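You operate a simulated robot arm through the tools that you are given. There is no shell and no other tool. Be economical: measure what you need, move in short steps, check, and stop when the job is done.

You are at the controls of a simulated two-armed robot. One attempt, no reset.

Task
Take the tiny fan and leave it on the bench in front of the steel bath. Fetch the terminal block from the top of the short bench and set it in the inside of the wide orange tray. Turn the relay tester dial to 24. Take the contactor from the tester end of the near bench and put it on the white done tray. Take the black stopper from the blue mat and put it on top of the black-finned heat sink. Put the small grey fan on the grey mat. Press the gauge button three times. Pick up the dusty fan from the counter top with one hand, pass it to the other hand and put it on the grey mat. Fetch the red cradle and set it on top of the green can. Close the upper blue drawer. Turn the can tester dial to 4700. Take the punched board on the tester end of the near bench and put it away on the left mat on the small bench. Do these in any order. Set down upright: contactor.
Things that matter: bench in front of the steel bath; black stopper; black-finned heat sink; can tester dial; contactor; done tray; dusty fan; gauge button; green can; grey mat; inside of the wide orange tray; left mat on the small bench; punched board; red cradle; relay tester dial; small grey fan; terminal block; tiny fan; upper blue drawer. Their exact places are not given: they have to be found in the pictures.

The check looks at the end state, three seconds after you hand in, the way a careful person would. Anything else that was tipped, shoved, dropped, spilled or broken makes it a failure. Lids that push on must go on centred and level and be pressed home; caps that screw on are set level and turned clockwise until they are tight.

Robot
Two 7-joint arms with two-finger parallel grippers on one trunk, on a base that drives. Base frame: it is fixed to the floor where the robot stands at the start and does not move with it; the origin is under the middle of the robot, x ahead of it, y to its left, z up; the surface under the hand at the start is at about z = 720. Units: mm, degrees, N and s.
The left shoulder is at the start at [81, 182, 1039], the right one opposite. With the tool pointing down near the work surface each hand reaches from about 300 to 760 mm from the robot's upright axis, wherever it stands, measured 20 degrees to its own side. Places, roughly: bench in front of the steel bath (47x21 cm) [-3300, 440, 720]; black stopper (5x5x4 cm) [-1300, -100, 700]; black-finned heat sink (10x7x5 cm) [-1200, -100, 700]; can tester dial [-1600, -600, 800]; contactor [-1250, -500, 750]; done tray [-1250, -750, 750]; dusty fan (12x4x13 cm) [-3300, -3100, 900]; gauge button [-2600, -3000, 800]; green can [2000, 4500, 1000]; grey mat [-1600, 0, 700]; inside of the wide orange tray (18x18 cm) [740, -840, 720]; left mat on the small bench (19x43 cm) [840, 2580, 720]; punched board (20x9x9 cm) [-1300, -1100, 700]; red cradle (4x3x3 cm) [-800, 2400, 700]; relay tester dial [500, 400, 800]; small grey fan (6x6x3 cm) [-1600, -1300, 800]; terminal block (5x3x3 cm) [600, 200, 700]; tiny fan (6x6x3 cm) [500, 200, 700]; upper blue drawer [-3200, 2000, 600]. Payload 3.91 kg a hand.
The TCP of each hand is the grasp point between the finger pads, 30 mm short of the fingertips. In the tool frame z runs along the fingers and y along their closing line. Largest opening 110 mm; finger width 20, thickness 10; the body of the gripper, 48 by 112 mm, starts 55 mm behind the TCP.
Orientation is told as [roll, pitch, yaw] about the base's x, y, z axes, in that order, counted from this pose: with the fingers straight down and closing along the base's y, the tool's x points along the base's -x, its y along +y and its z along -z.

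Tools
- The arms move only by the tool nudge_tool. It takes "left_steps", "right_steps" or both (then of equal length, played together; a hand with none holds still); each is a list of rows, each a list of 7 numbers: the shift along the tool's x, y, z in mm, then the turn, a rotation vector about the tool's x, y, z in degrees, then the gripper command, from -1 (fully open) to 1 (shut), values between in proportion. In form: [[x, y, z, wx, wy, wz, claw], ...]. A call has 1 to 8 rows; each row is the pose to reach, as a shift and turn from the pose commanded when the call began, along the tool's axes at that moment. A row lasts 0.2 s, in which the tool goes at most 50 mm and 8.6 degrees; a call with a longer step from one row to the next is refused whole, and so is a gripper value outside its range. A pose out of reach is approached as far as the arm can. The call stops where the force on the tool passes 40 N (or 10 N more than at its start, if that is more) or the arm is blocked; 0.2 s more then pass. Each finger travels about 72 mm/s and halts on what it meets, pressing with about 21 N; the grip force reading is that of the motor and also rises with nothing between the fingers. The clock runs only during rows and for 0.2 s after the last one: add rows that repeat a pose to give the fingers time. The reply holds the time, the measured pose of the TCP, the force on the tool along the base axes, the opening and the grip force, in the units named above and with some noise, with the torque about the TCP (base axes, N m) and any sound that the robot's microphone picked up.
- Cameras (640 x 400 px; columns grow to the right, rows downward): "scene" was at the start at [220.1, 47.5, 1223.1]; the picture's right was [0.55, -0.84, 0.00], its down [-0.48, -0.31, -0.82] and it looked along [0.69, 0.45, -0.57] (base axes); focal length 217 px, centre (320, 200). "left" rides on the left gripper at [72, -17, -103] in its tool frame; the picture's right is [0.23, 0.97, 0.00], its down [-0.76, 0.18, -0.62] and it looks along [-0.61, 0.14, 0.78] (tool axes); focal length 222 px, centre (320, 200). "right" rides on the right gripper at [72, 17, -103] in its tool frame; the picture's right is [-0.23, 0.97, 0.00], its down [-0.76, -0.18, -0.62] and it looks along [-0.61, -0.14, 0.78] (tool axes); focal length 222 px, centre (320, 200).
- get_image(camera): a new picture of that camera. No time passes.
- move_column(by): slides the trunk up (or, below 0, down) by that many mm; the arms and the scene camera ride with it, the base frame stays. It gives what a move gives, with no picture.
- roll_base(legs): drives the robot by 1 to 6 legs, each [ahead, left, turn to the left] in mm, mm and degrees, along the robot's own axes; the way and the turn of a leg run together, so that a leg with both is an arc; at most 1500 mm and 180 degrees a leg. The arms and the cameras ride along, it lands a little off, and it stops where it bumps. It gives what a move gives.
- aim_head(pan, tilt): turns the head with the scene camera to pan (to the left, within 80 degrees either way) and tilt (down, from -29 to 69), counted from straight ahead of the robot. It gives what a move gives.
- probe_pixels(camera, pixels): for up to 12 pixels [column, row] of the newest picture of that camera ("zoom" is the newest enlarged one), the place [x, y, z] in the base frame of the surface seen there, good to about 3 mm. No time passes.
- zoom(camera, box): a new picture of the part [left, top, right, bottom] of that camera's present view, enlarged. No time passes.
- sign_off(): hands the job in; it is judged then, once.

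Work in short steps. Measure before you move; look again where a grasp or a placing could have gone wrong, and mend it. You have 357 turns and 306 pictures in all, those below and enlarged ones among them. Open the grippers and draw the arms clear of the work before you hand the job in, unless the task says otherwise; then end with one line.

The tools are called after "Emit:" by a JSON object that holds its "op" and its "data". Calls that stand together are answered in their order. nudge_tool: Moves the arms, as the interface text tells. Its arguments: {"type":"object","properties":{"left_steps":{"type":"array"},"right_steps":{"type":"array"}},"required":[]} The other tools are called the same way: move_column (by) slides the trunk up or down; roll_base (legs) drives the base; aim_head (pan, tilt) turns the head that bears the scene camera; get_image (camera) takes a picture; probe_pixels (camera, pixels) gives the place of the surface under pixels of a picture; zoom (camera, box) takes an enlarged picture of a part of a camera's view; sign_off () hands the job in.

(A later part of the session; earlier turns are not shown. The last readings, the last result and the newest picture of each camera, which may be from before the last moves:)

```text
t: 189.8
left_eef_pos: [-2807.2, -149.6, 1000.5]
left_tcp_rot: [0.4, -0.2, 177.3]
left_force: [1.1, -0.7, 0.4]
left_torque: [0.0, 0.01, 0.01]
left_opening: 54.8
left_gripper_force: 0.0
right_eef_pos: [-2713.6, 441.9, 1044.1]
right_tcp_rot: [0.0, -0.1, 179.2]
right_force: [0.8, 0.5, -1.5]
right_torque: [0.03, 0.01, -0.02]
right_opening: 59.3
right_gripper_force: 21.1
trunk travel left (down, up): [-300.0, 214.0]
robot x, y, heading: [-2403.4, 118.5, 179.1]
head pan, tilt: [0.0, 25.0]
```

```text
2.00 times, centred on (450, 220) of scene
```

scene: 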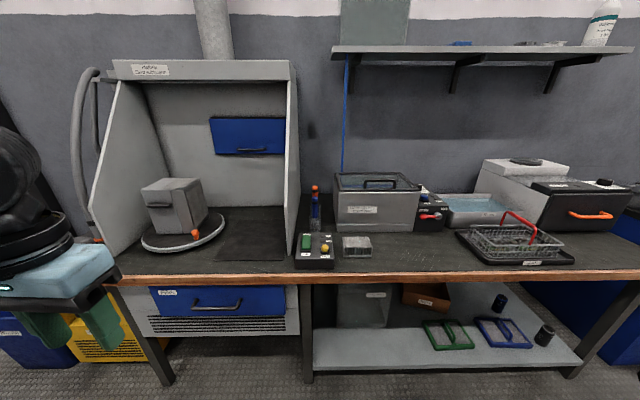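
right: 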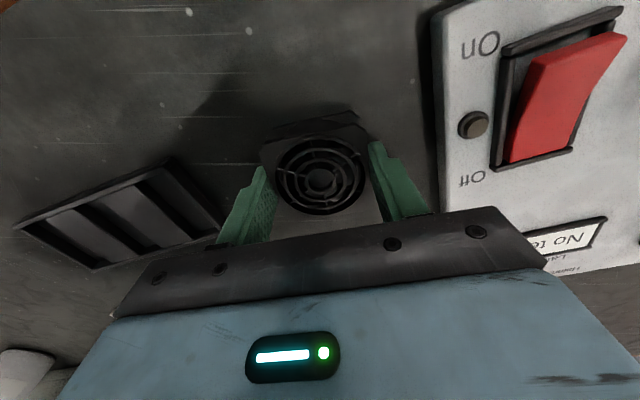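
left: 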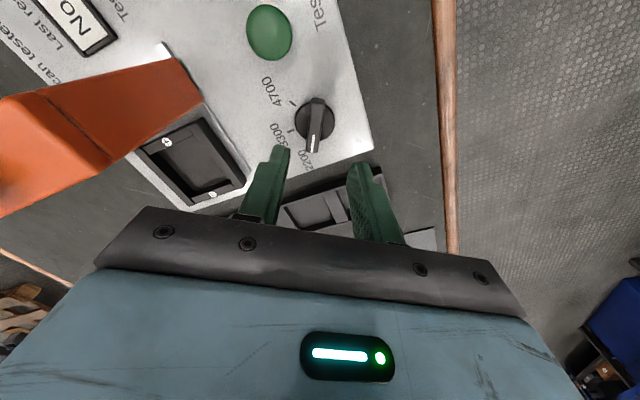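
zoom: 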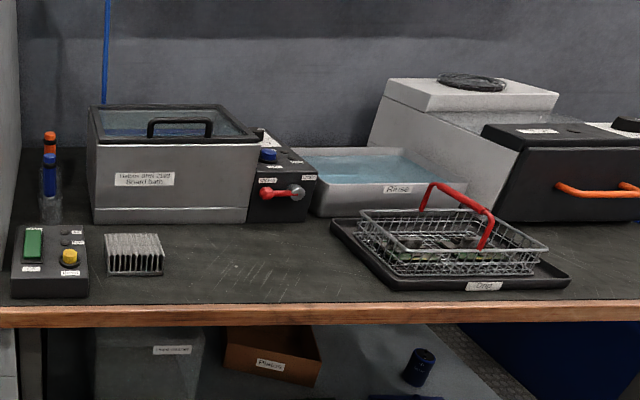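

The steel bath is at y 250–470, front x≈−3410; free bench in front around (−3290,420). I pull the left hand back first, then drive up.

Emit:
{"op": "nudge_tool", "data": {"left_steps": [[40, 0, -10, 0, 0, 0, 0], [80, 0, -20, 0, 0, 0, 0], [115, 0, -30, 0, 0, 0, 0]]}}

Emit:
{"op": "roll_base", "data": {"legs": [[420, -20, 0]]}}

Emit:
{"op": "get_image", "data": {"camera": "right"}}

```text
t: 190.6
left_eef_pos: [-2691.7, -155.0, 1030.5]
left_tcp_rot: [0.5, -0.1, 177.5]
left_force: [0.1, 0.0, 0.6]
left_torque: [-0.01, -0.03, 0.01]
left_opening: 55.0
left_gripper_force: 0.0
right_eef_pos: [-2713.2, 441.5, 1045.0]
right_tcp_rot: [-0.1, -0.1, 179.2]
right_force: [0.1, 0.6, -0.6]
right_torque: [0.03, 0.01, -0.02]
right_opening: 59.4
right_gripper_force: 21.1
trunk travel left (down, up): [-300.0, 214.0]
robot x, y, heading: [-2403.5, 119.9, 179.4]
head pan, tilt: [0.0, 25.0]
```

```text
t: 193.2
left_eef_pos: [-3114.8, -127.8, 1030.4]
left_tcp_rot: [0.4, -0.1, 177.4]
left_force: [0.0, -0.4, -0.1]
left_torque: [-0.03, 0.0, -0.01]
left_opening: 55.0
left_gripper_force: 0.0
right_eef_pos: [-3135.7, 468.0, 1044.3]
right_tcp_rot: [0.0, -0.1, 179.2]
right_force: [0.1, 0.6, -0.7]
right_torque: [-0.01, -0.01, 0.0]
right_opening: 59.1
right_gripper_force: 21.1
trunk travel left (down, up): [-300.0, 214.0]
robot x, y, heading: [-2821.4, 148.4, 179.1]
head pan, tilt: [0.0, 25.0]
```

```text
217 pictures are left
```

right: 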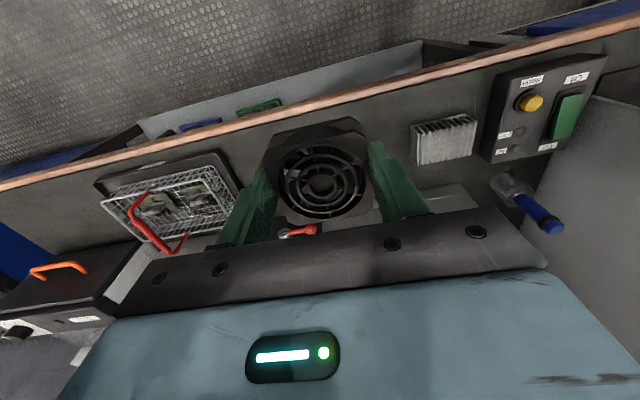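

I bring the fan over (−3285,425) down to z≈800.

Emit:
{"op": "nudge_tool", "data": {"right_steps": [[-20, 6, 35, 0, 0, 0, 1], [-40, 12, 70, 0, 0, 0, 1], [-60, 18, 105, 0, 0, 0, 1], [-80, 24, 140, 0, 0, 0, 1], [-100, 30, 170, 0, 0, 0, 1], [-125, 37, 200, 0, 0, 0, 1], [-149, 43, 225, 0, 0, 0, 1], [-149, 43, 244, 0, 0, 0, 1]]}}

Emit:
{"op": "get_image", "data": {"camera": "right"}}

Emit:
{"op": "aim_head", "data": {"pan": -20, "tilt": 40}}

Emit:
{"op": "get_image", "data": {"camera": "scene"}}

```text
t: 195.0
left_eef_pos: [-3114.6, -128.3, 1030.6]
left_tcp_rot: [0.4, -0.3, 177.3]
left_force: [-0.2, -0.2, 0.6]
left_torque: [-0.04, -0.01, 0.0]
left_opening: 55.0
left_gripper_force: 0.1
right_eef_pos: [-3284.2, 427.3, 800.0]
right_tcp_rot: [0.1, -0.1, 179.2]
right_force: [-0.2, 0.5, -0.7]
right_torque: [-0.01, -0.02, 0.0]
right_opening: 59.0
right_gripper_force: 21.5
trunk travel left (down, up): [-300.0, 214.0]
robot x, y, heading: [-2824.5, 149.1, 179.0]
head pan, tilt: [0.0, 25.0]
```

```text
216 pictures are left
```

right: 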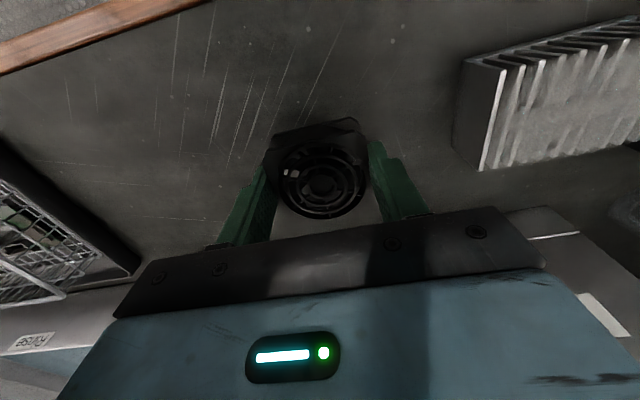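

```text
t: 195.8
left_eef_pos: [-3115.1, -127.9, 1029.7]
left_tcp_rot: [0.4, -0.2, 177.4]
left_force: [-0.2, 0.6, -0.6]
left_torque: [-0.01, 0.0, 0.0]
left_opening: 54.9
left_gripper_force: 0.1
right_eef_pos: [-3285.7, 427.7, 799.9]
right_tcp_rot: [0.0, -0.1, 179.2]
right_force: [-0.9, -0.5, -0.7]
right_torque: [0.01, 0.02, 0.01]
right_opening: 59.2
right_gripper_force: 20.8
trunk travel left (down, up): [-300.0, 214.0]
robot x, y, heading: [-2821.8, 148.0, 178.6]
head pan, tilt: [-20.0, 40.0]
```

```text
215 pictures are left
```

scene: 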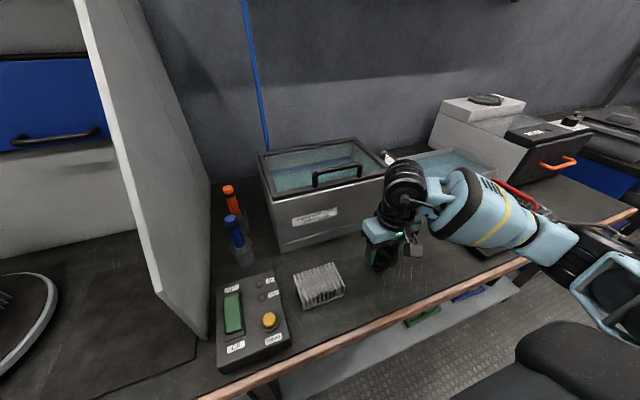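

Spot is clear. I lower to the bench, release and rise.

Emit:
{"op": "nudge_tool", "data": {"right_steps": [[0, 0, 25, 0, 0, 0, 1], [0, 0, 42, 0, 0, 0, 1], [0, 0, 45, 0, 0, 0, 1], [0, 0, 46, 0, 0, 0, 1], [0, 0, 46, 0, 0, 0, 0.2], [0, 0, 46, 0, 0, 0, -0.5], [0, 0, 20, 0, 0, 0, -0.5], [0, 0, -25, 0, 0, 0, -0.5]]}}

Emit:
{"op": "nudge_tool", "data": {"right_steps": [[0, 0, -45, 0, 0, 0, -0.5], [20, 0, -90, 0, 0, 0, -0.5], [50, 0, -125, 0, 0, 0, -0.5], [90, 0, -150, 0, 0, 0, -0.5], [130, 0, -170, 0, 0, 0, -0.5]]}}

Emit:
{"op": "get_image", "data": {"camera": "scene"}}

```text
t: 197.6
left_eef_pos: [-3114.1, -128.6, 1030.8]
left_tcp_rot: [0.3, -0.2, 177.4]
left_force: [1.0, -1.0, -0.1]
left_torque: [0.03, 0.0, -0.03]
left_opening: 54.9
left_gripper_force: 0.1
right_eef_pos: [-3285.6, 428.2, 826.1]
right_tcp_rot: [0.0, -0.1, 179.1]
right_force: [0.6, -1.1, 0.1]
right_torque: [-0.02, -0.01, 0.0]
right_opening: 82.7
right_gripper_force: 0.0
trunk travel left (down, up): [-300.0, 214.0]
robot x, y, heading: [-2825.9, 147.0, 179.0]
head pan, tilt: [-20.0, 40.0]
```

```text
t: 198.8
left_eef_pos: [-3114.0, -128.7, 1029.8]
left_tcp_rot: [0.4, -0.2, 177.4]
left_force: [0.7, 0.2, -0.4]
left_torque: [0.01, 0.03, 0.02]
left_opening: 54.9
left_gripper_force: 0.1
right_eef_pos: [-3153.2, 425.5, 995.5]
right_tcp_rot: [-0.1, -0.1, 179.3]
right_force: [-0.1, -0.3, 0.3]
right_torque: [0.0, -0.04, 0.0]
right_opening: 82.4
right_gripper_force: 0.1
trunk travel left (down, up): [-300.0, 214.0]
robot x, y, heading: [-2821.5, 149.8, 179.1]
head pan, tilt: [-20.0, 40.0]
```

```text
214 pictures are left
```

scene: 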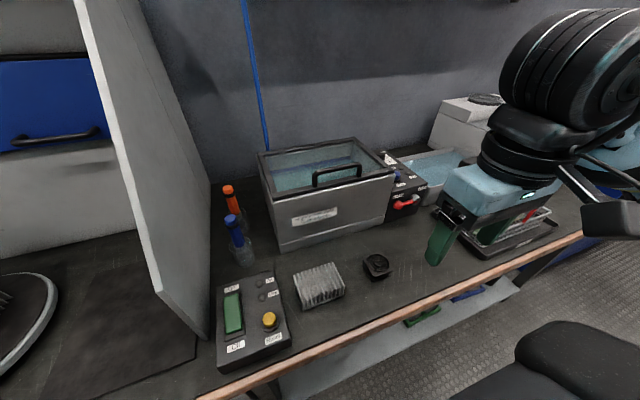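

The tiny fan is placed. I back off and drive along to the blue drawers at y≈2000.

Emit:
{"op": "roll_base", "data": {"legs": [[-450, 0, 0], [0, -900, 0], [0, -850, 0]]}}

Emit:
{"op": "aim_head", "data": {"pan": 0, "tilt": 35}}

Emit:
{"op": "get_image", "data": {"camera": "scene"}}

```text
t: 216.8
left_eef_pos: [-2638.5, 1614.6, 1031.2]
left_tcp_rot: [0.4, -0.2, 177.3]
left_force: [-0.2, 0.7, -0.4]
left_torque: [-0.03, 0.0, 0.0]
left_opening: 55.0
left_gripper_force: 0.1
right_eef_pos: [-2676.2, 2168.2, 994.8]
right_tcp_rot: [0.0, -0.1, 179.0]
right_force: [0.3, -0.8, -0.3]
right_torque: [0.02, -0.02, -0.03]
right_opening: 82.4
right_gripper_force: 0.0
trunk travel left (down, up): [-300.0, 214.0]
robot x, y, heading: [-2347.2, 1887.1, 179.1]
head pan, tilt: [-20.0, 40.0]
```

```text
t: 217.6
left_eef_pos: [-2638.0, 1614.0, 1029.5]
left_tcp_rot: [0.3, -0.1, 177.3]
left_force: [-0.1, 0.0, 0.5]
left_torque: [0.0, 0.01, 0.01]
left_opening: 55.0
left_gripper_force: 0.1
right_eef_pos: [-2677.2, 2168.3, 995.5]
right_tcp_rot: [0.0, 0.0, 179.1]
right_force: [-0.1, 0.2, -0.4]
right_torque: [-0.04, 0.03, 0.02]
right_opening: 82.5
right_gripper_force: 0.1
trunk travel left (down, up): [-300.0, 214.0]
robot x, y, heading: [-2347.4, 1889.8, 179.1]
head pan, tilt: [0.0, 35.0]
```

```text
213 pictures are left
```

scene: 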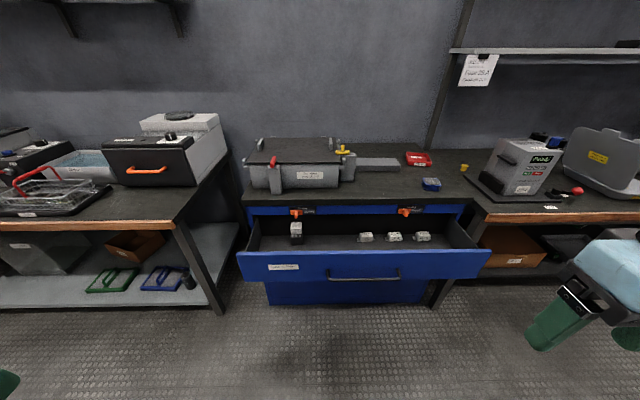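

The upper blue drawer is open. I probe its front, the cabinet face and the orange latches.

Emit:
{"op": "probe_pixels", "data": {"camera": "scene", "pixels": [[365, 262], [365, 276], [250, 262], [480, 262], [365, 210], [300, 292], [345, 222], [297, 212], [405, 212], [340, 206], [345, 200], [365, 256]]}}

Emit:
{"op": "zoom", "data": {"camera": "scene", "box": [230, 190, 500, 310]}}

```text
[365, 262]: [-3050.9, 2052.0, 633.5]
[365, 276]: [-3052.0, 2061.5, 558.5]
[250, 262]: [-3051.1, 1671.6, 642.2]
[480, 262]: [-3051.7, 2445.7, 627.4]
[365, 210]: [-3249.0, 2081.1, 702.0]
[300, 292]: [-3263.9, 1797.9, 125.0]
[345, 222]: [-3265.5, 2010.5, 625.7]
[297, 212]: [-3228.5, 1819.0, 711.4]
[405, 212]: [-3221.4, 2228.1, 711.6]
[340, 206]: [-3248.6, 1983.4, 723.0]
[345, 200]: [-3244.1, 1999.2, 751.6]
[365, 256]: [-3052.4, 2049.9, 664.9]
```

```text
2.37 times, centred on (365, 250) of scene
```

zoom: 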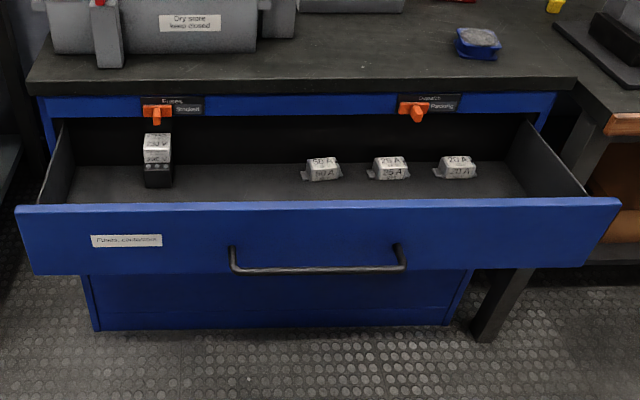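

I look closer at the orange latches over the drawer.

Emit:
{"op": "zoom", "data": {"camera": "scene", "box": [280, 200, 330, 230]}}

Emit:
{"op": "zoom", "data": {"camera": "scene", "box": [390, 200, 440, 230]}}

```text
12.80 times, centred on (305, 215) of scene
```

zoom: 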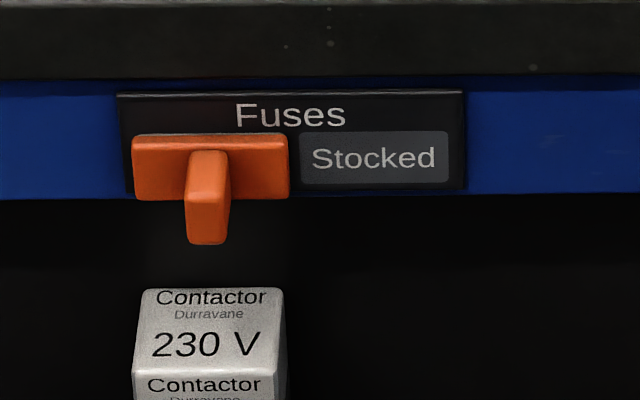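

```text
12.80 times, centred on (415, 215) of scene
```

zoom: 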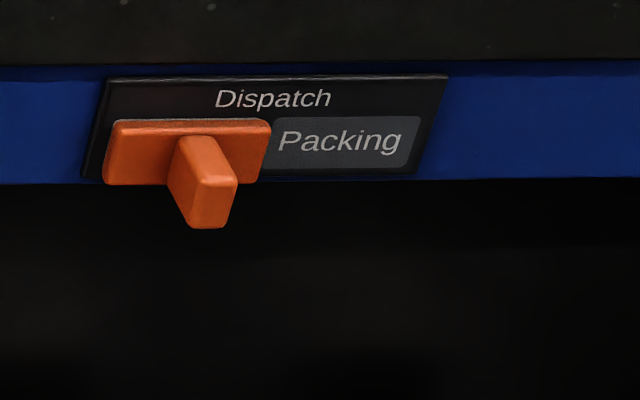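

Those are status sliders, not to be touched. I'll push the drawer front between them with closed right fingertips tilted forward. First I drive closer.

Emit:
{"op": "roll_base", "data": {"legs": [[285, -30, 0]]}}

Emit:
{"op": "nudge_tool", "data": {"right_steps": [[5, 15, 10, 0, -8.5, 0, 1], [10, 30, 30, 0, -17, 0, 1], [10, 45, 60, 0, -25, 0, 1], [10, 60, 95, 0, -33, 0, 1], [10, 70, 130, 0, -41, 0, 1], [10, 80, 170, 0, -49, 0, 1], [10, 80, 210, 0, -50, 0, 1]]}}

Emit:
{"op": "get_image", "data": {"camera": "scene"}}

```text
t: 219.6
left_eef_pos: [-2923.9, 1648.1, 1029.5]
left_tcp_rot: [0.4, -0.1, 177.3]
left_force: [-1.2, 0.3, 0.2]
left_torque: [-0.01, 0.03, 0.01]
left_opening: 54.9
left_gripper_force: 0.0
right_eef_pos: [-2964.5, 2202.0, 995.0]
right_tcp_rot: [0.1, -0.2, 179.1]
right_force: [-1.9, -0.3, 0.5]
right_torque: [0.02, 0.0, -0.01]
right_opening: 82.7
right_gripper_force: 0.2
trunk travel left (down, up): [-300.0, 214.0]
robot x, y, heading: [-2632.8, 1924.8, 178.8]
head pan, tilt: [0.0, 35.0]
```

```text
t: 221.4
left_eef_pos: [-2923.5, 1651.2, 1029.4]
left_tcp_rot: [0.5, -0.2, 177.4]
left_force: [-0.4, 1.6, -0.1]
left_torque: [-0.04, -0.01, -0.02]
left_opening: 54.9
left_gripper_force: 0.1
right_eef_pos: [-3018.2, 1997.4, 790.4]
right_tcp_rot: [23.7, -51.1, 162.5]
right_force: [-0.3, 0.0, 0.0]
right_torque: [0.0, 0.0, 0.01]
right_opening: 0.1
right_gripper_force: 21.0
right hand out of reach, approached as far as the arm can: row 2, 3, 4, 5, 6, 7
trunk travel left (down, up): [-300.0, 214.0]
robot x, y, heading: [-2634.0, 1925.2, 179.3]
head pan, tilt: [0.0, 35.0]
stopped in row 7 (right hand): the arm was blocked; the commanded pose is now the measured one
```

```text
209 pictures are left
```

scene: 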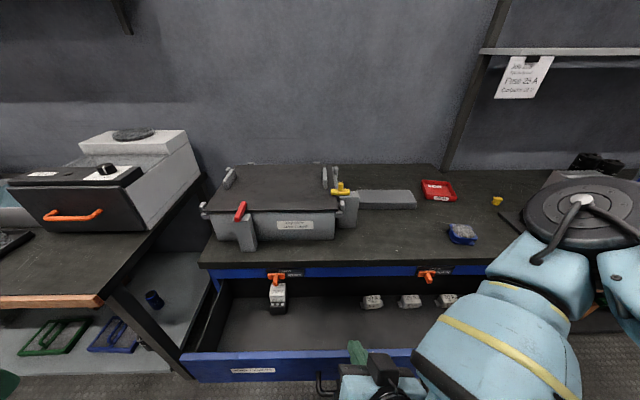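

The hand ended tilted about 55° forward, which suits pushing. I back the base 60 mm and lower the trunk so that the fingertips are at z≈600.

Emit:
{"op": "roll_base", "data": {"legs": [[-60, 0, 0]]}}

Emit:
{"op": "move_column", "data": {"by": -175}}

Emit:
{"op": "get_image", "data": {"camera": "scene"}}

Emit:
{"op": "get_image", "data": {"camera": "right"}}

```text
t: 222.4
left_eef_pos: [-2863.5, 1647.6, 1029.8]
left_tcp_rot: [0.2, -0.2, 177.5]
left_force: [0.6, -0.3, -0.9]
left_torque: [0.0, 0.04, 0.0]
left_opening: 55.0
left_gripper_force: 0.0
right_eef_pos: [-2956.3, 1994.4, 790.3]
right_tcp_rot: [23.5, -51.2, 162.7]
right_force: [0.3, -0.2, 0.8]
right_torque: [0.04, 0.01, 0.02]
right_opening: 0.0
right_gripper_force: 20.6
trunk travel left (down, up): [-300.0, 214.0]
robot x, y, heading: [-2573.4, 1919.9, 179.2]
head pan, tilt: [0.0, 35.0]
```

```text
t: 224.3
left_eef_pos: [-2881.7, 1647.1, 836.0]
left_tcp_rot: [0.2, 3.5, 177.3]
left_force: [-0.1, -0.1, -0.1]
left_torque: [-0.02, 0.01, 0.01]
left_opening: 54.9
left_gripper_force: 0.1
right_eef_pos: [-2956.8, 1993.8, 564.0]
right_tcp_rot: [20.1, -42.9, 165.1]
right_force: [0.8, -0.1, 0.1]
right_torque: [-0.03, 0.0, 0.0]
right_opening: 0.2
right_gripper_force: 21.0
trunk travel left (down, up): [-125.0, 389.0]
robot x, y, heading: [-2572.5, 1918.5, 179.1]
head pan, tilt: [0.0, 35.0]
```

```text
208 pictures are left
```

scene: 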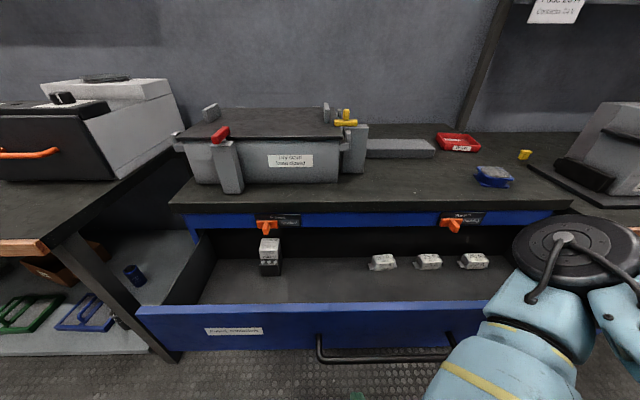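

```text
207 pictures are left
```

right: 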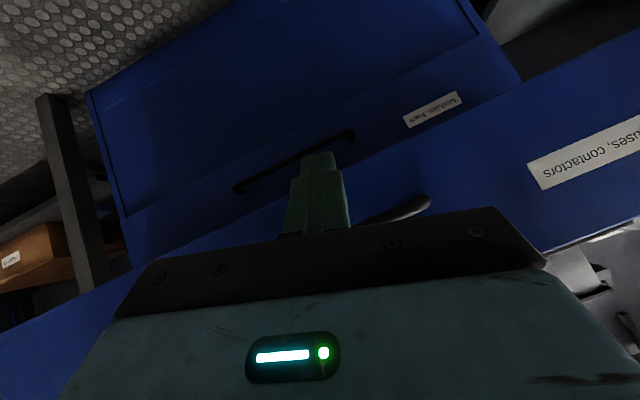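

I probe the handle and drawer front to choose the push point.

Emit:
{"op": "probe_pixels", "data": {"camera": "scene", "pixels": [[318, 340], [385, 358], [450, 352], [319, 357], [385, 308], [300, 345], [420, 320], [420, 345], [235, 330]]}}

```text
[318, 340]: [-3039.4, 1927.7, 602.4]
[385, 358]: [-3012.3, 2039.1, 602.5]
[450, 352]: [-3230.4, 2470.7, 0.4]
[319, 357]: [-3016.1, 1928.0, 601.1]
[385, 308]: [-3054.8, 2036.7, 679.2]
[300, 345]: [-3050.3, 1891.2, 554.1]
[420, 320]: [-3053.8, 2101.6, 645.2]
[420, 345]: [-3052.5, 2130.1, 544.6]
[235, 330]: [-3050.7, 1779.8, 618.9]
```

I'll push above the handle at z≈650: raise the trunk 105 mm, then check.

Emit:
{"op": "move_column", "data": {"by": 105}}

Emit:
{"op": "get_image", "data": {"camera": "right"}}

```text
t: 225.7
left_eef_pos: [-2881.2, 1646.8, 941.8]
left_tcp_rot: [0.3, 3.4, 177.3]
left_force: [-0.4, -1.2, -0.2]
left_torque: [0.01, 0.01, -0.02]
left_opening: 54.8
left_gripper_force: 0.1
right_eef_pos: [-2956.4, 1993.0, 669.1]
right_tcp_rot: [20.2, -42.9, 165.1]
right_force: [-0.2, 0.3, -0.1]
right_torque: [-0.03, -0.04, -0.01]
right_opening: 0.1
right_gripper_force: 20.8
trunk travel left (down, up): [-230.0, 284.0]
robot x, y, heading: [-2572.8, 1921.8, 179.2]
head pan, tilt: [0.0, 35.0]
```

```text
206 pictures are left
```

right: 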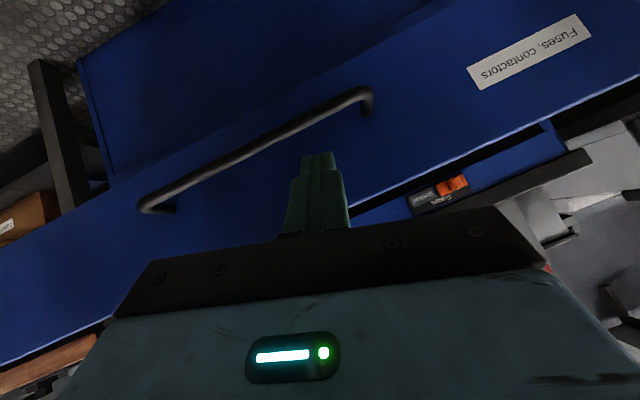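

Tips are at (−2978,1988,649). I drive ahead slowly: 200 mm first.

Emit:
{"op": "roll_base", "data": {"legs": [[180, 0, 0]]}}

Emit:
{"op": "get_image", "data": {"camera": "scene"}}

```text
t: 227.2
left_eef_pos: [-3064.2, 1649.7, 941.1]
left_tcp_rot: [0.2, 3.5, 177.5]
left_force: [-0.6, -1.0, 0.4]
left_torque: [-0.01, 0.0, -0.01]
left_opening: 55.0
left_gripper_force: 0.0
right_eef_pos: [-3139.6, 1996.4, 668.9]
right_tcp_rot: [20.2, -42.9, 165.3]
right_force: [0.3, 0.2, 0.2]
right_torque: [-0.01, 0.0, -0.01]
right_opening: 0.2
right_gripper_force: 20.7
trunk travel left (down, up): [-230.0, 284.0]
robot x, y, heading: [-2757.2, 1922.3, 179.3]
head pan, tilt: [0.0, 35.0]
```

```text
205 pictures are left
```

scene: 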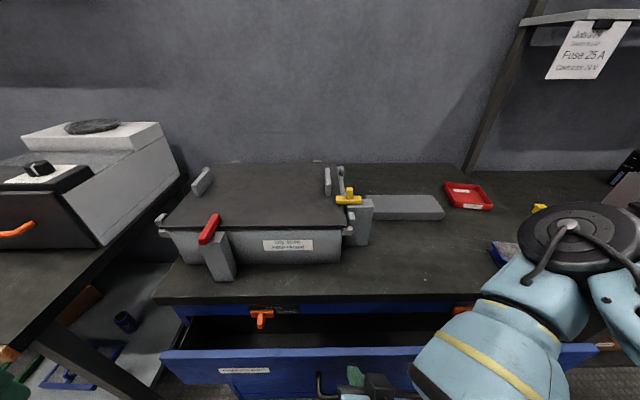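

It's closing. Another 90 mm.

Emit:
{"op": "roll_base", "data": {"legs": [[88, 0, 0]]}}

Emit:
{"op": "get_image", "data": {"camera": "scene"}}

```text
t: 228.4
left_eef_pos: [-3146.9, 1651.7, 941.7]
left_tcp_rot: [0.1, 3.5, 177.4]
left_force: [-0.4, 0.0, -0.4]
left_torque: [0.01, 0.01, 0.0]
left_opening: 55.1
left_gripper_force: 0.1
right_eef_pos: [-3217.0, 1998.0, 667.6]
right_tcp_rot: [19.9, -42.1, 165.8]
right_force: [0.5, -0.5, 0.0]
right_torque: [-0.01, 0.02, 0.03]
right_opening: 0.2
right_gripper_force: 20.5
trunk travel left (down, up): [-230.0, 284.0]
robot x, y, heading: [-2840.2, 1930.1, 178.9]
head pan, tilt: [0.0, 35.0]
stopped in leg 1: the force on the tool passed its limit at 64 N (the readings are from after the stop); the commanded pose is now the measured one
```

```text
204 pictures are left
```

scene: 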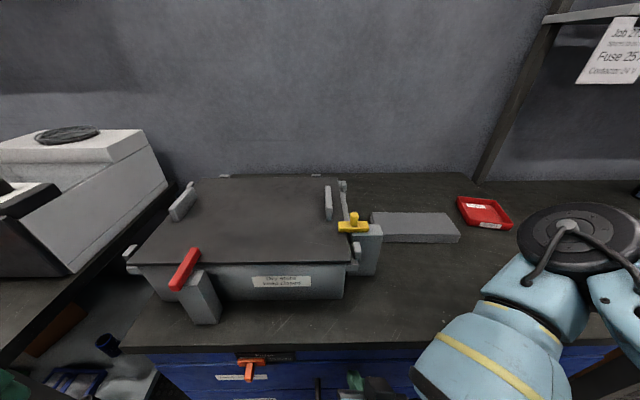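

It stopped at 64 N with tips at x≈−3238; the drawer may be home. I back off and look.

Emit:
{"op": "roll_base", "data": {"legs": [[-300, 0, 0]]}}

Emit:
{"op": "get_image", "data": {"camera": "scene"}}

```text
t: 230.4
left_eef_pos: [-2848.4, 1646.2, 941.4]
left_tcp_rot: [0.2, 3.5, 177.4]
left_force: [-0.2, 0.2, -0.6]
left_torque: [0.02, 0.0, 0.02]
left_opening: 54.9
left_gripper_force: 0.1
right_eef_pos: [-2919.1, 1992.9, 668.8]
right_tcp_rot: [20.0, -42.1, 165.9]
right_force: [-0.9, 1.3, -0.2]
right_torque: [-0.01, 0.02, 0.01]
right_opening: 0.1
right_gripper_force: 21.2
trunk travel left (down, up): [-230.0, 284.0]
robot x, y, heading: [-2539.3, 1923.0, 179.0]
head pan, tilt: [0.0, 35.0]
```

```text
203 pictures are left
```

scene: 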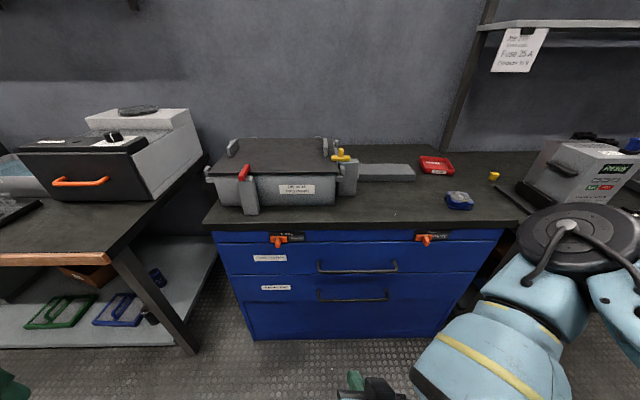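

Emit:
{"op": "probe_pixels", "data": {"camera": "scene", "pixels": [[360, 255], [360, 285], [360, 325], [360, 235], [240, 255], [480, 255], [360, 248], [282, 238], [428, 237]]}}

Emit:
{"op": "zoom", "data": {"camera": "scene", "box": [200, 220, 510, 330]}}

```text
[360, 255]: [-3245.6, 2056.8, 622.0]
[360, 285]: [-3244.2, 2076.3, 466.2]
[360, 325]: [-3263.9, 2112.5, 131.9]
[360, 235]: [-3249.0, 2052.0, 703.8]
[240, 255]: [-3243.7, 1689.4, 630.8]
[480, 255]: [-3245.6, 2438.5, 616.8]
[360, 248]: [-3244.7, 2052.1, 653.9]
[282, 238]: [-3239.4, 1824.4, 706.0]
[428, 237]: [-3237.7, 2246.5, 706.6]
```

```text
2.06 times, centred on (355, 275) of scene
```

zoom: 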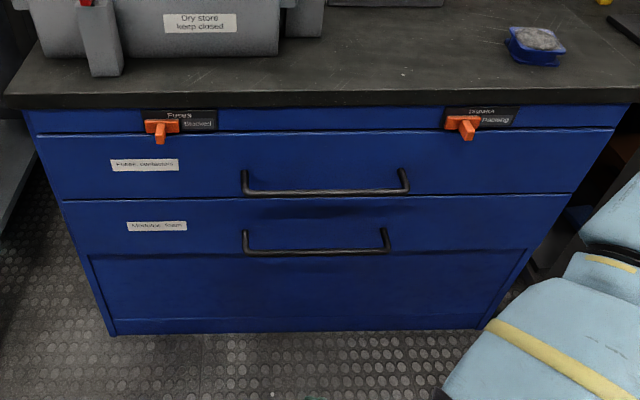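

The drawer is flush (upper and lower faces both at x≈−3245). I straighten the right hand, pulling it back, and raise the trunk again.

Emit:
{"op": "nudge_tool", "data": {"right_steps": [[0, 0, -30, 2.3, 7.2, -1, 1], [0, 0, -60, 4.6, 14.5, -2, 1], [0, 0, -90, 7, 21.7, -3, 1], [0, 0, -120, 9.3, 29, -4, 1], [0, 0, -150, 11.6, 36.2, -5, 1], [0, 0, -150, 13.9, 43.5, -5.9, 1]]}}

Emit:
{"op": "move_column", "data": {"by": 70}}

```text
t: 231.8
left_eef_pos: [-2848.8, 1646.1, 941.0]
left_tcp_rot: [0.2, 3.5, 177.4]
left_force: [-0.8, 0.2, 0.1]
left_torque: [0.0, 0.02, -0.02]
left_opening: 55.0
left_gripper_force: 0.0
right_eef_pos: [-2825.5, 2010.2, 773.8]
right_tcp_rot: [-0.1, 0.0, 179.8]
right_force: [-0.4, -0.4, -0.2]
right_torque: [-0.04, -0.01, 0.01]
right_opening: 0.0
right_gripper_force: 20.6
right hand out of reach, approached as far as the arm can: row 1, 2, 3, 4, 5, 6
trunk travel left (down, up): [-230.0, 284.0]
robot x, y, heading: [-2541.4, 1921.7, 179.0]
head pan, tilt: [0.0, 35.0]
```

```text
t: 232.9
left_eef_pos: [-2849.6, 1646.8, 1011.9]
left_tcp_rot: [0.2, 3.5, 177.4]
left_force: [-1.1, -0.1, -0.7]
left_torque: [-0.01, 0.02, 0.0]
left_opening: 55.1
left_gripper_force: 0.2
right_eef_pos: [-2825.4, 2009.5, 842.7]
right_tcp_rot: [-0.1, 0.0, 179.7]
right_force: [0.3, -0.2, 0.1]
right_torque: [0.0, 0.0, 0.03]
right_opening: 0.0
right_gripper_force: 20.6
trunk travel left (down, up): [-300.0, 214.0]
robot x, y, heading: [-2541.1, 1918.5, 179.3]
head pan, tilt: [0.0, 35.0]
```

I spread the right hand outwards, turn to −y and drive down the aisle towards the counter with the gauge.

Emit:
{"op": "nudge_tool", "data": {"right_steps": [[0, -30, -40, 0, 0, 0, 0.5], [0, -70, -70, 0, 0, 0, 0], [-10, -110, -100, 0, 0, 0, 0], [-20, -150, -130, 0, 0, 0, 0], [-30, -190, -150, 0, 0, 0, 0], [-30, -230, -160, 0, 0, 0, 0]]}}

Emit:
{"op": "roll_base", "data": {"legs": [[-100, 0, 0], [0, 0, 91], [1400, 0, 0], [1400, 0, 0], [900, 0, 0]]}}

Emit:
{"op": "aim_head", "data": {"pan": -15, "tilt": 20}}

Emit:
{"op": "get_image", "data": {"camera": "scene"}}

```text
refused: row 3 steps farther than a row can; nothing moved
```

```text
t: 255.4
left_eef_pos: [-2218.2, -2094.9, 1012.1]
left_tcp_rot: [0.2, 3.6, -92.8]
left_force: [-0.2, 0.0, 0.4]
left_torque: [0.03, 0.0, 0.02]
left_opening: 55.0
left_gripper_force: 0.0
right_eef_pos: [-2580.6, -2068.8, 842.1]
right_tcp_rot: [-0.1, 0.0, -90.4]
right_force: [0.9, -0.5, 0.6]
right_torque: [-0.04, 0.0, 0.01]
right_opening: 0.0
right_gripper_force: 21.3
trunk travel left (down, up): [-300.0, 214.0]
robot x, y, heading: [-2489.7, -1784.0, -91.5]
head pan, tilt: [0.0, 35.0]
```

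```text
t: 256.2
left_eef_pos: [-2217.3, -2094.3, 1011.3]
left_tcp_rot: [0.1, 3.5, -92.7]
left_force: [-0.1, -0.3, -0.3]
left_torque: [0.0, 0.0, 0.01]
left_opening: 54.9
left_gripper_force: 0.2
right_eef_pos: [-2580.8, -2070.3, 842.5]
right_tcp_rot: [-0.2, -0.1, -90.3]
right_force: [0.3, 0.0, 0.2]
right_torque: [0.03, -0.01, -0.02]
right_opening: 0.0
right_gripper_force: 21.1
trunk travel left (down, up): [-300.0, 214.0]
robot x, y, heading: [-2490.6, -1783.9, -91.0]
head pan, tilt: [-15.0, 20.0]
```

```text
201 pictures are left
```

scene: 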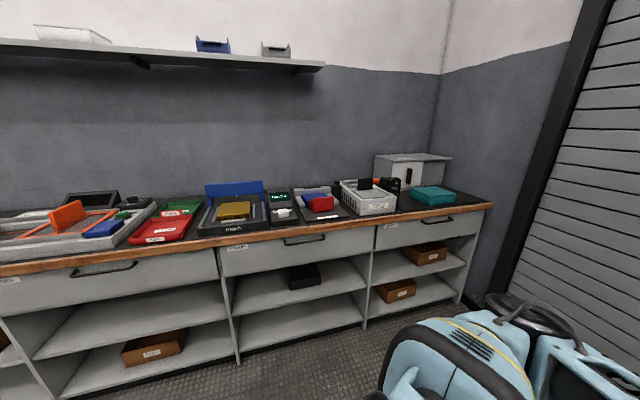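

The counter is in view; I zoom on its right part.

Emit:
{"op": "zoom", "data": {"camera": "scene", "box": [190, 145, 350, 245]}}

Emit:
{"op": "zoom", "data": {"camera": "scene", "box": [310, 140, 480, 240]}}

Emit:
{"op": "probe_pixels", "data": {"camera": "scene", "pixels": [[280, 215], [280, 200], [300, 228], [390, 185], [370, 195], [410, 165], [380, 180], [350, 215], [435, 195], [300, 235]]}}

```text
4.00 times, centred on (270, 195) of scene
```

zoom: 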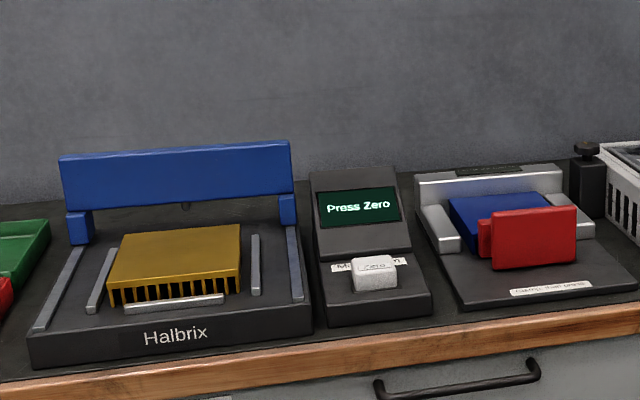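

```text
3.76 times, centred on (395, 190) of scene
```

zoom: 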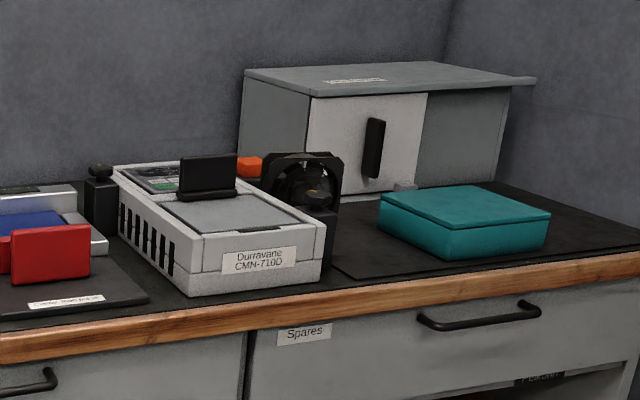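

```text
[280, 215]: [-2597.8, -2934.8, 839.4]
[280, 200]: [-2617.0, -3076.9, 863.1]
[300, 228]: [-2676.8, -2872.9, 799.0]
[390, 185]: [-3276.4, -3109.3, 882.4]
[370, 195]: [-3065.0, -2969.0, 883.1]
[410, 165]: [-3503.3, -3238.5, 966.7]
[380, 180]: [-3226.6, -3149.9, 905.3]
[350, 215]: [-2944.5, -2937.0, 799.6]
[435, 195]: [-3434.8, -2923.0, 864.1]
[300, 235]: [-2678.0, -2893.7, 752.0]
```

The gauge's white Zero button is at (−2598,−2935,839). I raise the right hand and drive up.

Emit:
{"op": "nudge_tool", "data": {"right_steps": [[0, -30, -35, 0, 0, 0, 1], [0, -60, -70, 0, 0, 0, 1], [0, -90, -105, 0, 0, 0, 1], [0, -110, -145, 0, 0, 0, 1]]}}

Emit:
{"op": "roll_base", "data": {"legs": [[740, 90, 0]]}}

Emit:
{"op": "aim_head", "data": {"pan": -20, "tilt": 40}}

Emit:
{"op": "get_image", "data": {"camera": "scene"}}

Emit:
{"op": "get_image", "data": {"camera": "right"}}

```text
t: 257.0
left_eef_pos: [-2218.5, -2094.8, 1012.4]
left_tcp_rot: [0.1, 3.5, -92.8]
left_force: [0.5, -0.2, 0.4]
left_torque: [0.0, -0.01, 0.01]
left_opening: 54.8
left_gripper_force: 0.0
right_eef_pos: [-2661.8, -2085.6, 945.9]
right_tcp_rot: [-0.4, -0.6, -91.8]
right_force: [-4.7, -10.8, -2.5]
right_torque: [1.07, -0.44, 0.15]
right_opening: 0.2
right_gripper_force: 20.8
right hand out of reach, approached as far as the arm can: row 1, 2, 3
trunk travel left (down, up): [-300.0, 214.0]
robot x, y, heading: [-2489.3, -1784.3, -91.0]
head pan, tilt: [-15.0, 20.0]
stopped in row 4 (right hand): the force on the tool passed its limit at 114 N (the readings are from after the stop); the commanded pose is now the measured one
```

```text
t: 261.1
left_eef_pos: [-2144.7, -2833.2, 1011.0]
left_tcp_rot: [0.1, 3.5, -93.0]
left_force: [0.4, -0.9, 0.1]
left_torque: [0.01, -0.01, 0.04]
left_opening: 54.9
left_gripper_force: 0.0
right_eef_pos: [-2589.8, -2823.1, 945.9]
right_tcp_rot: [-0.5, -0.8, -92.0]
right_force: [-0.4, -27.4, -17.3]
right_torque: [1.24, 0.24, -0.44]
right_opening: 0.1
right_gripper_force: 21.0
trunk travel left (down, up): [-300.0, 214.0]
robot x, y, heading: [-2418.3, -2524.6, -91.8]
head pan, tilt: [-15.0, 20.0]
```

```text
t: 261.9
left_eef_pos: [-2146.5, -2832.9, 1012.3]
left_tcp_rot: [0.2, 3.5, -93.0]
left_force: [-0.1, -0.2, 0.2]
left_torque: [-0.02, -0.01, 0.0]
left_opening: 54.9
left_gripper_force: 0.0
right_eef_pos: [-2589.7, -2823.0, 945.5]
right_tcp_rot: [-0.5, -0.8, -92.1]
right_force: [-2.0, -10.3, -6.8]
right_torque: [0.36, -0.05, -0.02]
right_opening: 0.0
right_gripper_force: 21.0
trunk travel left (down, up): [-300.0, 214.0]
robot x, y, heading: [-2417.7, -2520.1, -91.6]
head pan, tilt: [-20.0, 40.0]
```

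```text
198 pictures are left
```

scene: 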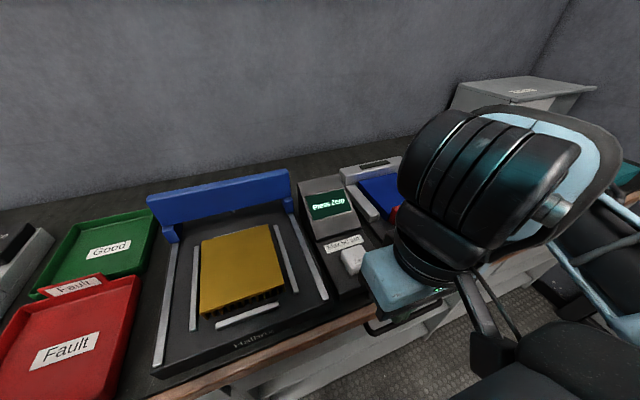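

```text
197 pictures are left
```

right: 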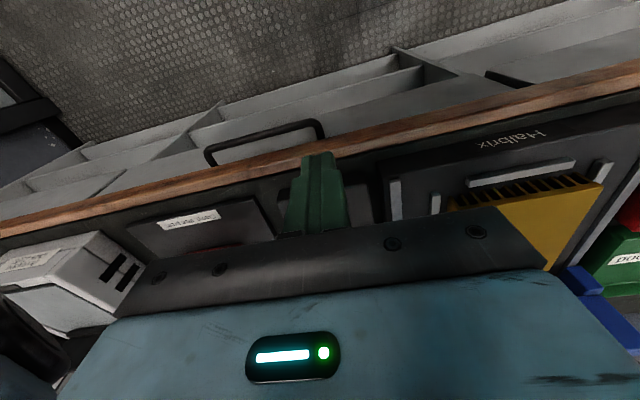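

The right arm got cramped near the body (self-contact), nothing was hit. I extend it forward over the button.

Emit:
{"op": "nudge_tool", "data": {"right_steps": [[-30, 0, 0, 0, 0, 0, 1], [-60, 0, 0, 0, 0, 0, 1], [-90, 2, 0, 0, 0, 0, 1], [-112, 4, 0, 0, 0, 0, 1], [-112, 4, 0, 0, 0, 0, 1]]}}

Emit:
{"op": "get_image", "data": {"camera": "right"}}

Emit:
{"op": "get_image", "data": {"camera": "scene"}}

```text
t: 263.1
left_eef_pos: [-2146.0, -2832.5, 1011.2]
left_tcp_rot: [0.2, 3.6, -93.0]
left_force: [-0.7, -0.3, -0.1]
left_torque: [-0.02, -0.02, 0.0]
left_opening: 54.9
left_gripper_force: 0.0
right_eef_pos: [-2590.4, -2933.9, 947.8]
right_tcp_rot: [-0.4, -0.7, -91.9]
right_force: [-0.1, -0.1, -0.7]
right_torque: [0.0, -0.01, 0.01]
right_opening: 0.0
right_gripper_force: 21.6
trunk travel left (down, up): [-300.0, 214.0]
robot x, y, heading: [-2419.3, -2524.1, -91.3]
head pan, tilt: [-20.0, 40.0]
```

```text
196 pictures are left
```

right: 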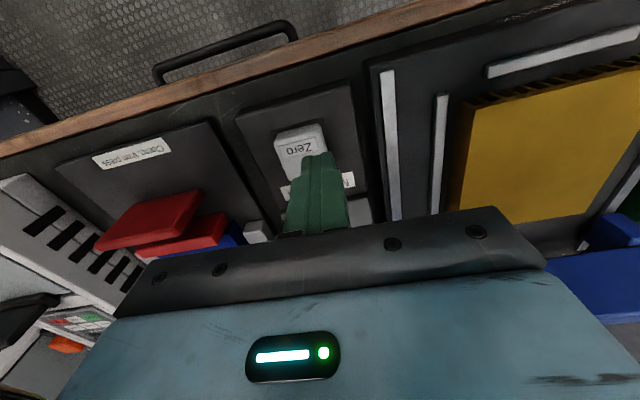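

```text
195 pictures are left
```

scene: 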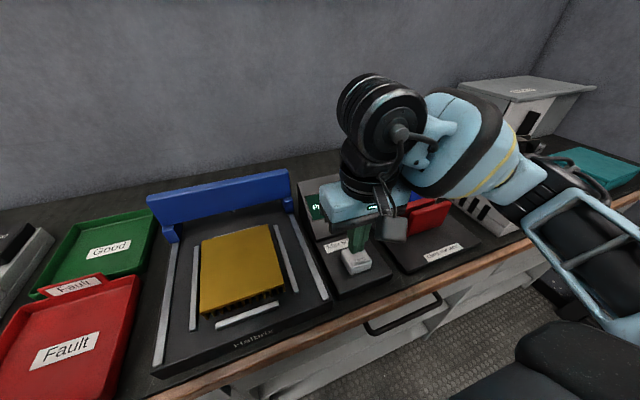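

The gripper is near the Zero button; I zoom and measure the button's top.

Emit:
{"op": "zoom", "data": {"camera": "right", "box": [240, 90, 370, 200]}}

Emit:
{"op": "probe_pixels", "data": {"camera": "right", "pixels": [[275, 135], [322, 127], [298, 150], [290, 135], [310, 135], [300, 175], [262, 130], [345, 100], [326, 145]]}}

```text
3.64 times, centred on (305, 145) of right
```

zoom: 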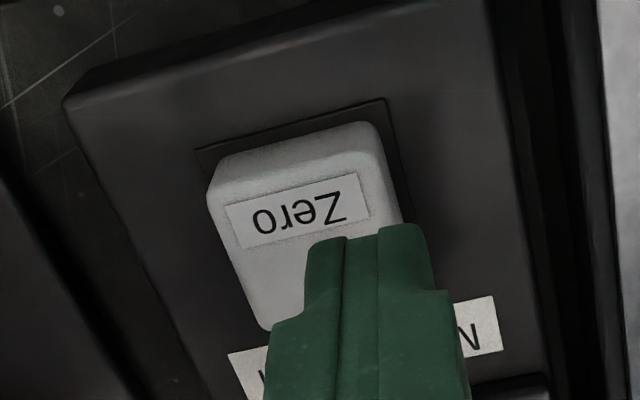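

```text
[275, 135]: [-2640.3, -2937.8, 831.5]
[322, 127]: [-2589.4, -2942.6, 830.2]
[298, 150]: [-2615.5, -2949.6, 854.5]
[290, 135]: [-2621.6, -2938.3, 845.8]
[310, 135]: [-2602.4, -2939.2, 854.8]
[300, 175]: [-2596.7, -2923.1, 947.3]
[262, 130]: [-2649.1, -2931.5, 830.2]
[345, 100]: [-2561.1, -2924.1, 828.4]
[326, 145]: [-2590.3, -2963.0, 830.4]
```

Button top is z≈855, centre about (−2611,−2949). I align, come to 4 mm above it.

Emit:
{"op": "nudge_tool", "data": {"right_steps": [[-8, -10, 20, 0, 0, 0, 1], [-15, -20.5, 40, 0, 0, 0, 1], [-15, -20.5, 58, 0, 0, 0, 1]]}}

Emit:
{"op": "zoom", "data": {"camera": "right", "box": [240, 90, 400, 220]}}

Emit:
{"op": "zoom", "data": {"camera": "scene", "box": [290, 150, 430, 300]}}

```text
t: 263.9
left_eef_pos: [-2145.4, -2833.7, 1011.9]
left_tcp_rot: [0.2, 3.5, -93.0]
left_force: [-0.6, -0.1, 0.1]
left_torque: [-0.04, -0.03, 0.01]
left_opening: 55.1
left_gripper_force: 0.0
right_eef_pos: [-2612.0, -2950.4, 890.8]
right_tcp_rot: [-0.4, -0.6, -92.0]
right_force: [-0.1, 0.2, -0.3]
right_torque: [-0.05, 0.02, 0.02]
right_opening: 0.2
right_gripper_force: 21.4
trunk travel left (down, up): [-300.0, 214.0]
robot x, y, heading: [-2419.0, -2522.3, -91.3]
head pan, tilt: [-20.0, 40.0]
```

```text
3.08 times, centred on (320, 155) of right
```

zoom: 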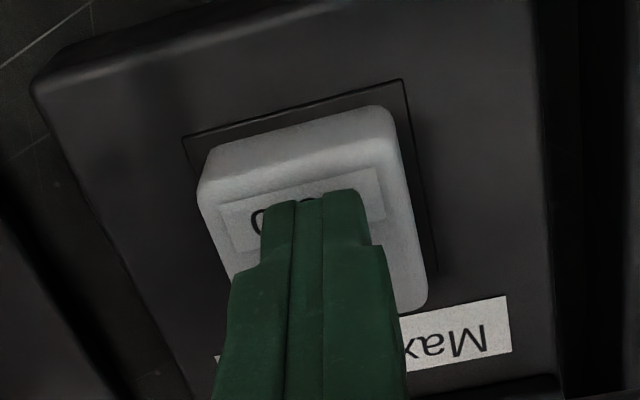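

```text
2.67 times, centred on (360, 225) of scene
```

zoom: 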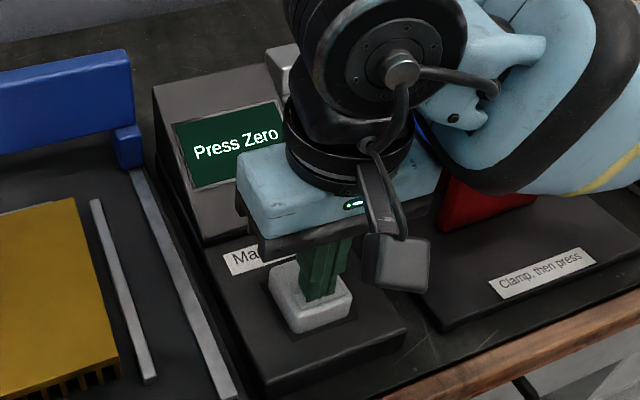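

Aligned over the button. I press slowly downwards, watching force.

Emit:
{"op": "nudge_tool", "data": {"right_steps": [[0, 0, 4, 0, 0, 0, 1], [0, 0, 7, 0, 0, 0, 1], [0, 0, 9, 0, 0, 0, 1]]}}

Emit:
{"op": "zoom", "data": {"camera": "scene", "box": [290, 150, 430, 300]}}

```text
t: 264.7
left_eef_pos: [-2145.3, -2833.2, 1011.4]
left_tcp_rot: [0.2, 3.5, -92.9]
left_force: [-0.4, 0.1, -0.2]
left_torque: [-0.01, 0.01, 0.03]
left_opening: 55.2
left_gripper_force: 0.0
right_eef_pos: [-2611.5, -2948.1, 880.5]
right_tcp_rot: [-0.4, -0.6, -92.0]
right_force: [-0.3, 0.9, 1.1]
right_torque: [0.04, 0.0, -0.01]
right_opening: 0.1
right_gripper_force: 20.3
trunk travel left (down, up): [-300.0, 214.0]
robot x, y, heading: [-2418.3, -2521.0, -91.7]
head pan, tilt: [-20.0, 40.0]
```

```text
2.67 times, centred on (360, 225) of scene
```

zoom: 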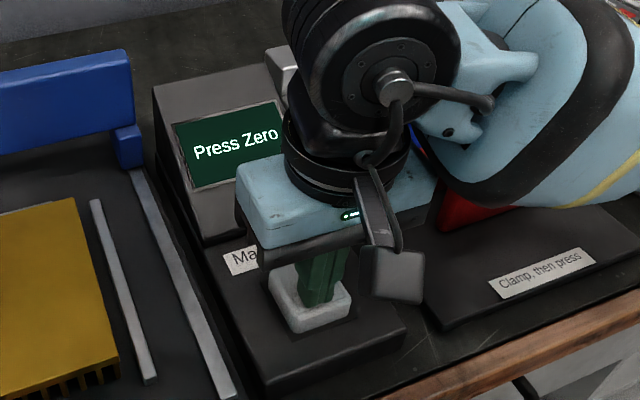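

Emit:
{"op": "nudge_tool", "data": {"right_steps": [[0, 0, 2, 0, 0, 0, 1], [0, 0, 4, 0, 0, 0, 1], [0, 0, 6, 0, 0, 0, 1]]}}

Emit:
{"op": "zoom", "data": {"camera": "scene", "box": [290, 150, 430, 300]}}

```text
t: 265.5
left_eef_pos: [-2146.9, -2833.1, 1010.5]
left_tcp_rot: [0.2, 3.6, -93.1]
left_force: [-0.2, -0.3, -0.2]
left_torque: [-0.02, 0.01, 0.02]
left_opening: 55.1
left_gripper_force: 0.0
right_eef_pos: [-2612.2, -2950.0, 874.0]
right_tcp_rot: [-0.5, -0.9, -92.0]
right_force: [-0.3, 0.5, 3.3]
right_torque: [0.03, 0.01, -0.04]
right_opening: 0.2
right_gripper_force: 21.7
trunk travel left (down, up): [-300.0, 214.0]
robot x, y, heading: [-2418.1, -2525.4, -91.1]
head pan, tilt: [-20.0, 40.0]
heard: click
```

```text
2.67 times, centred on (360, 225) of scene
```

zoom: 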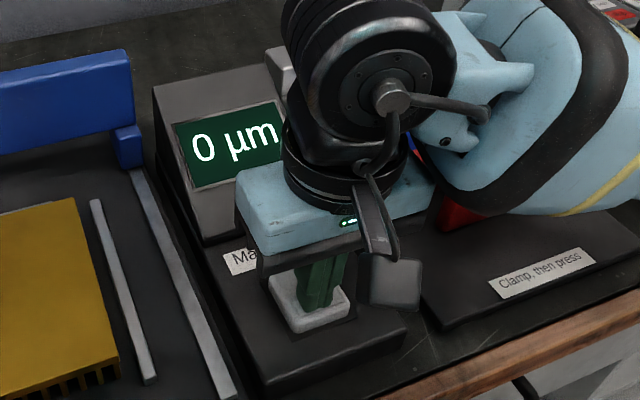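

Click heard and the display reads "0 µm": first press. I release fully, then press again to the same depth.

Emit:
{"op": "nudge_tool", "data": {"right_steps": [[0, 0, -8, 0, 0, 0, 1], [0, 0, -16, 0, 0, 0, 1], [0, 0, -16, 0, 0, 0, 1]]}}

Emit:
{"op": "nudge_tool", "data": {"right_steps": [[0, 0, 8, 0, 0, 0, 1], [0, 0, 14, 0, 0, 0, 1], [0, 0, 16.5, 0, 0, 0, 1]]}}

```text
t: 266.3
left_eef_pos: [-2146.1, -2833.4, 1011.4]
left_tcp_rot: [0.2, 3.5, -93.1]
left_force: [-0.3, 0.5, 0.8]
left_torque: [-0.01, 0.01, 0.01]
left_opening: 54.9
left_gripper_force: 0.1
right_eef_pos: [-2610.0, -2948.8, 890.5]
right_tcp_rot: [-0.4, -0.6, -92.0]
right_force: [-0.5, -0.5, -0.3]
right_torque: [-0.03, 0.01, -0.01]
right_opening: 0.0
right_gripper_force: 21.3
trunk travel left (down, up): [-300.0, 214.0]
robot x, y, heading: [-2420.8, -2523.4, -91.5]
head pan, tilt: [-20.0, 40.0]
```

```text
t: 267.1
left_eef_pos: [-2144.4, -2834.1, 1011.1]
left_tcp_rot: [0.2, 3.5, -93.1]
left_force: [0.2, 0.6, -0.2]
left_torque: [0.0, 0.02, 0.02]
left_opening: 54.9
left_gripper_force: 0.1
right_eef_pos: [-2611.9, -2949.1, 874.8]
right_tcp_rot: [-0.4, -0.6, -92.0]
right_force: [0.6, -0.3, 3.6]
right_torque: [0.03, -0.05, 0.03]
right_opening: 0.0
right_gripper_force: 21.2
trunk travel left (down, up): [-300.0, 214.0]
robot x, y, heading: [-2416.6, -2526.4, -91.5]
head pan, tilt: [-20.0, 40.0]
heard: click
```

Second click. Release and press a third time.

Emit:
{"op": "nudge_tool", "data": {"right_steps": [[0, 0, -8, 0, 0, 0, 1], [0, 0, -16, 0, 0, 0, 1], [0, 0, -16, 0, 0, 0, 1]]}}

Emit:
{"op": "nudge_tool", "data": {"right_steps": [[0, 0, 8, 0, 0, 0, 1], [0, 0, 14, 0, 0, 0, 1], [0, 0, 16.5, 0, 0, 0, 1]]}}

```text
t: 267.9
left_eef_pos: [-2145.3, -2832.7, 1011.5]
left_tcp_rot: [0.2, 3.6, -93.0]
left_force: [0.4, 0.4, 0.1]
left_torque: [0.02, -0.04, 0.01]
left_opening: 55.0
left_gripper_force: 0.1
right_eef_pos: [-2611.7, -2949.6, 890.2]
right_tcp_rot: [-0.3, -0.7, -92.0]
right_force: [-0.1, 0.4, -0.2]
right_torque: [0.0, 0.02, -0.01]
right_opening: 0.1
right_gripper_force: 21.0
trunk travel left (down, up): [-300.0, 214.0]
robot x, y, heading: [-2418.9, -2523.2, -91.3]
head pan, tilt: [-20.0, 40.0]
```

```text
t: 268.7
left_eef_pos: [-2146.5, -2834.0, 1011.1]
left_tcp_rot: [0.1, 3.4, -92.9]
left_force: [-0.4, 0.1, 0.4]
left_torque: [0.0, 0.0, 0.0]
left_opening: 55.3
left_gripper_force: 0.0
right_eef_pos: [-2611.9, -2949.4, 873.5]
right_tcp_rot: [-0.4, -0.7, -92.0]
right_force: [0.9, -0.5, 4.4]
right_torque: [0.04, -0.03, 0.01]
right_opening: 0.0
right_gripper_force: 20.9
trunk travel left (down, up): [-300.0, 214.0]
robot x, y, heading: [-2419.9, -2525.1, -91.2]
head pan, tilt: [-20.0, 40.0]
heard: click
```

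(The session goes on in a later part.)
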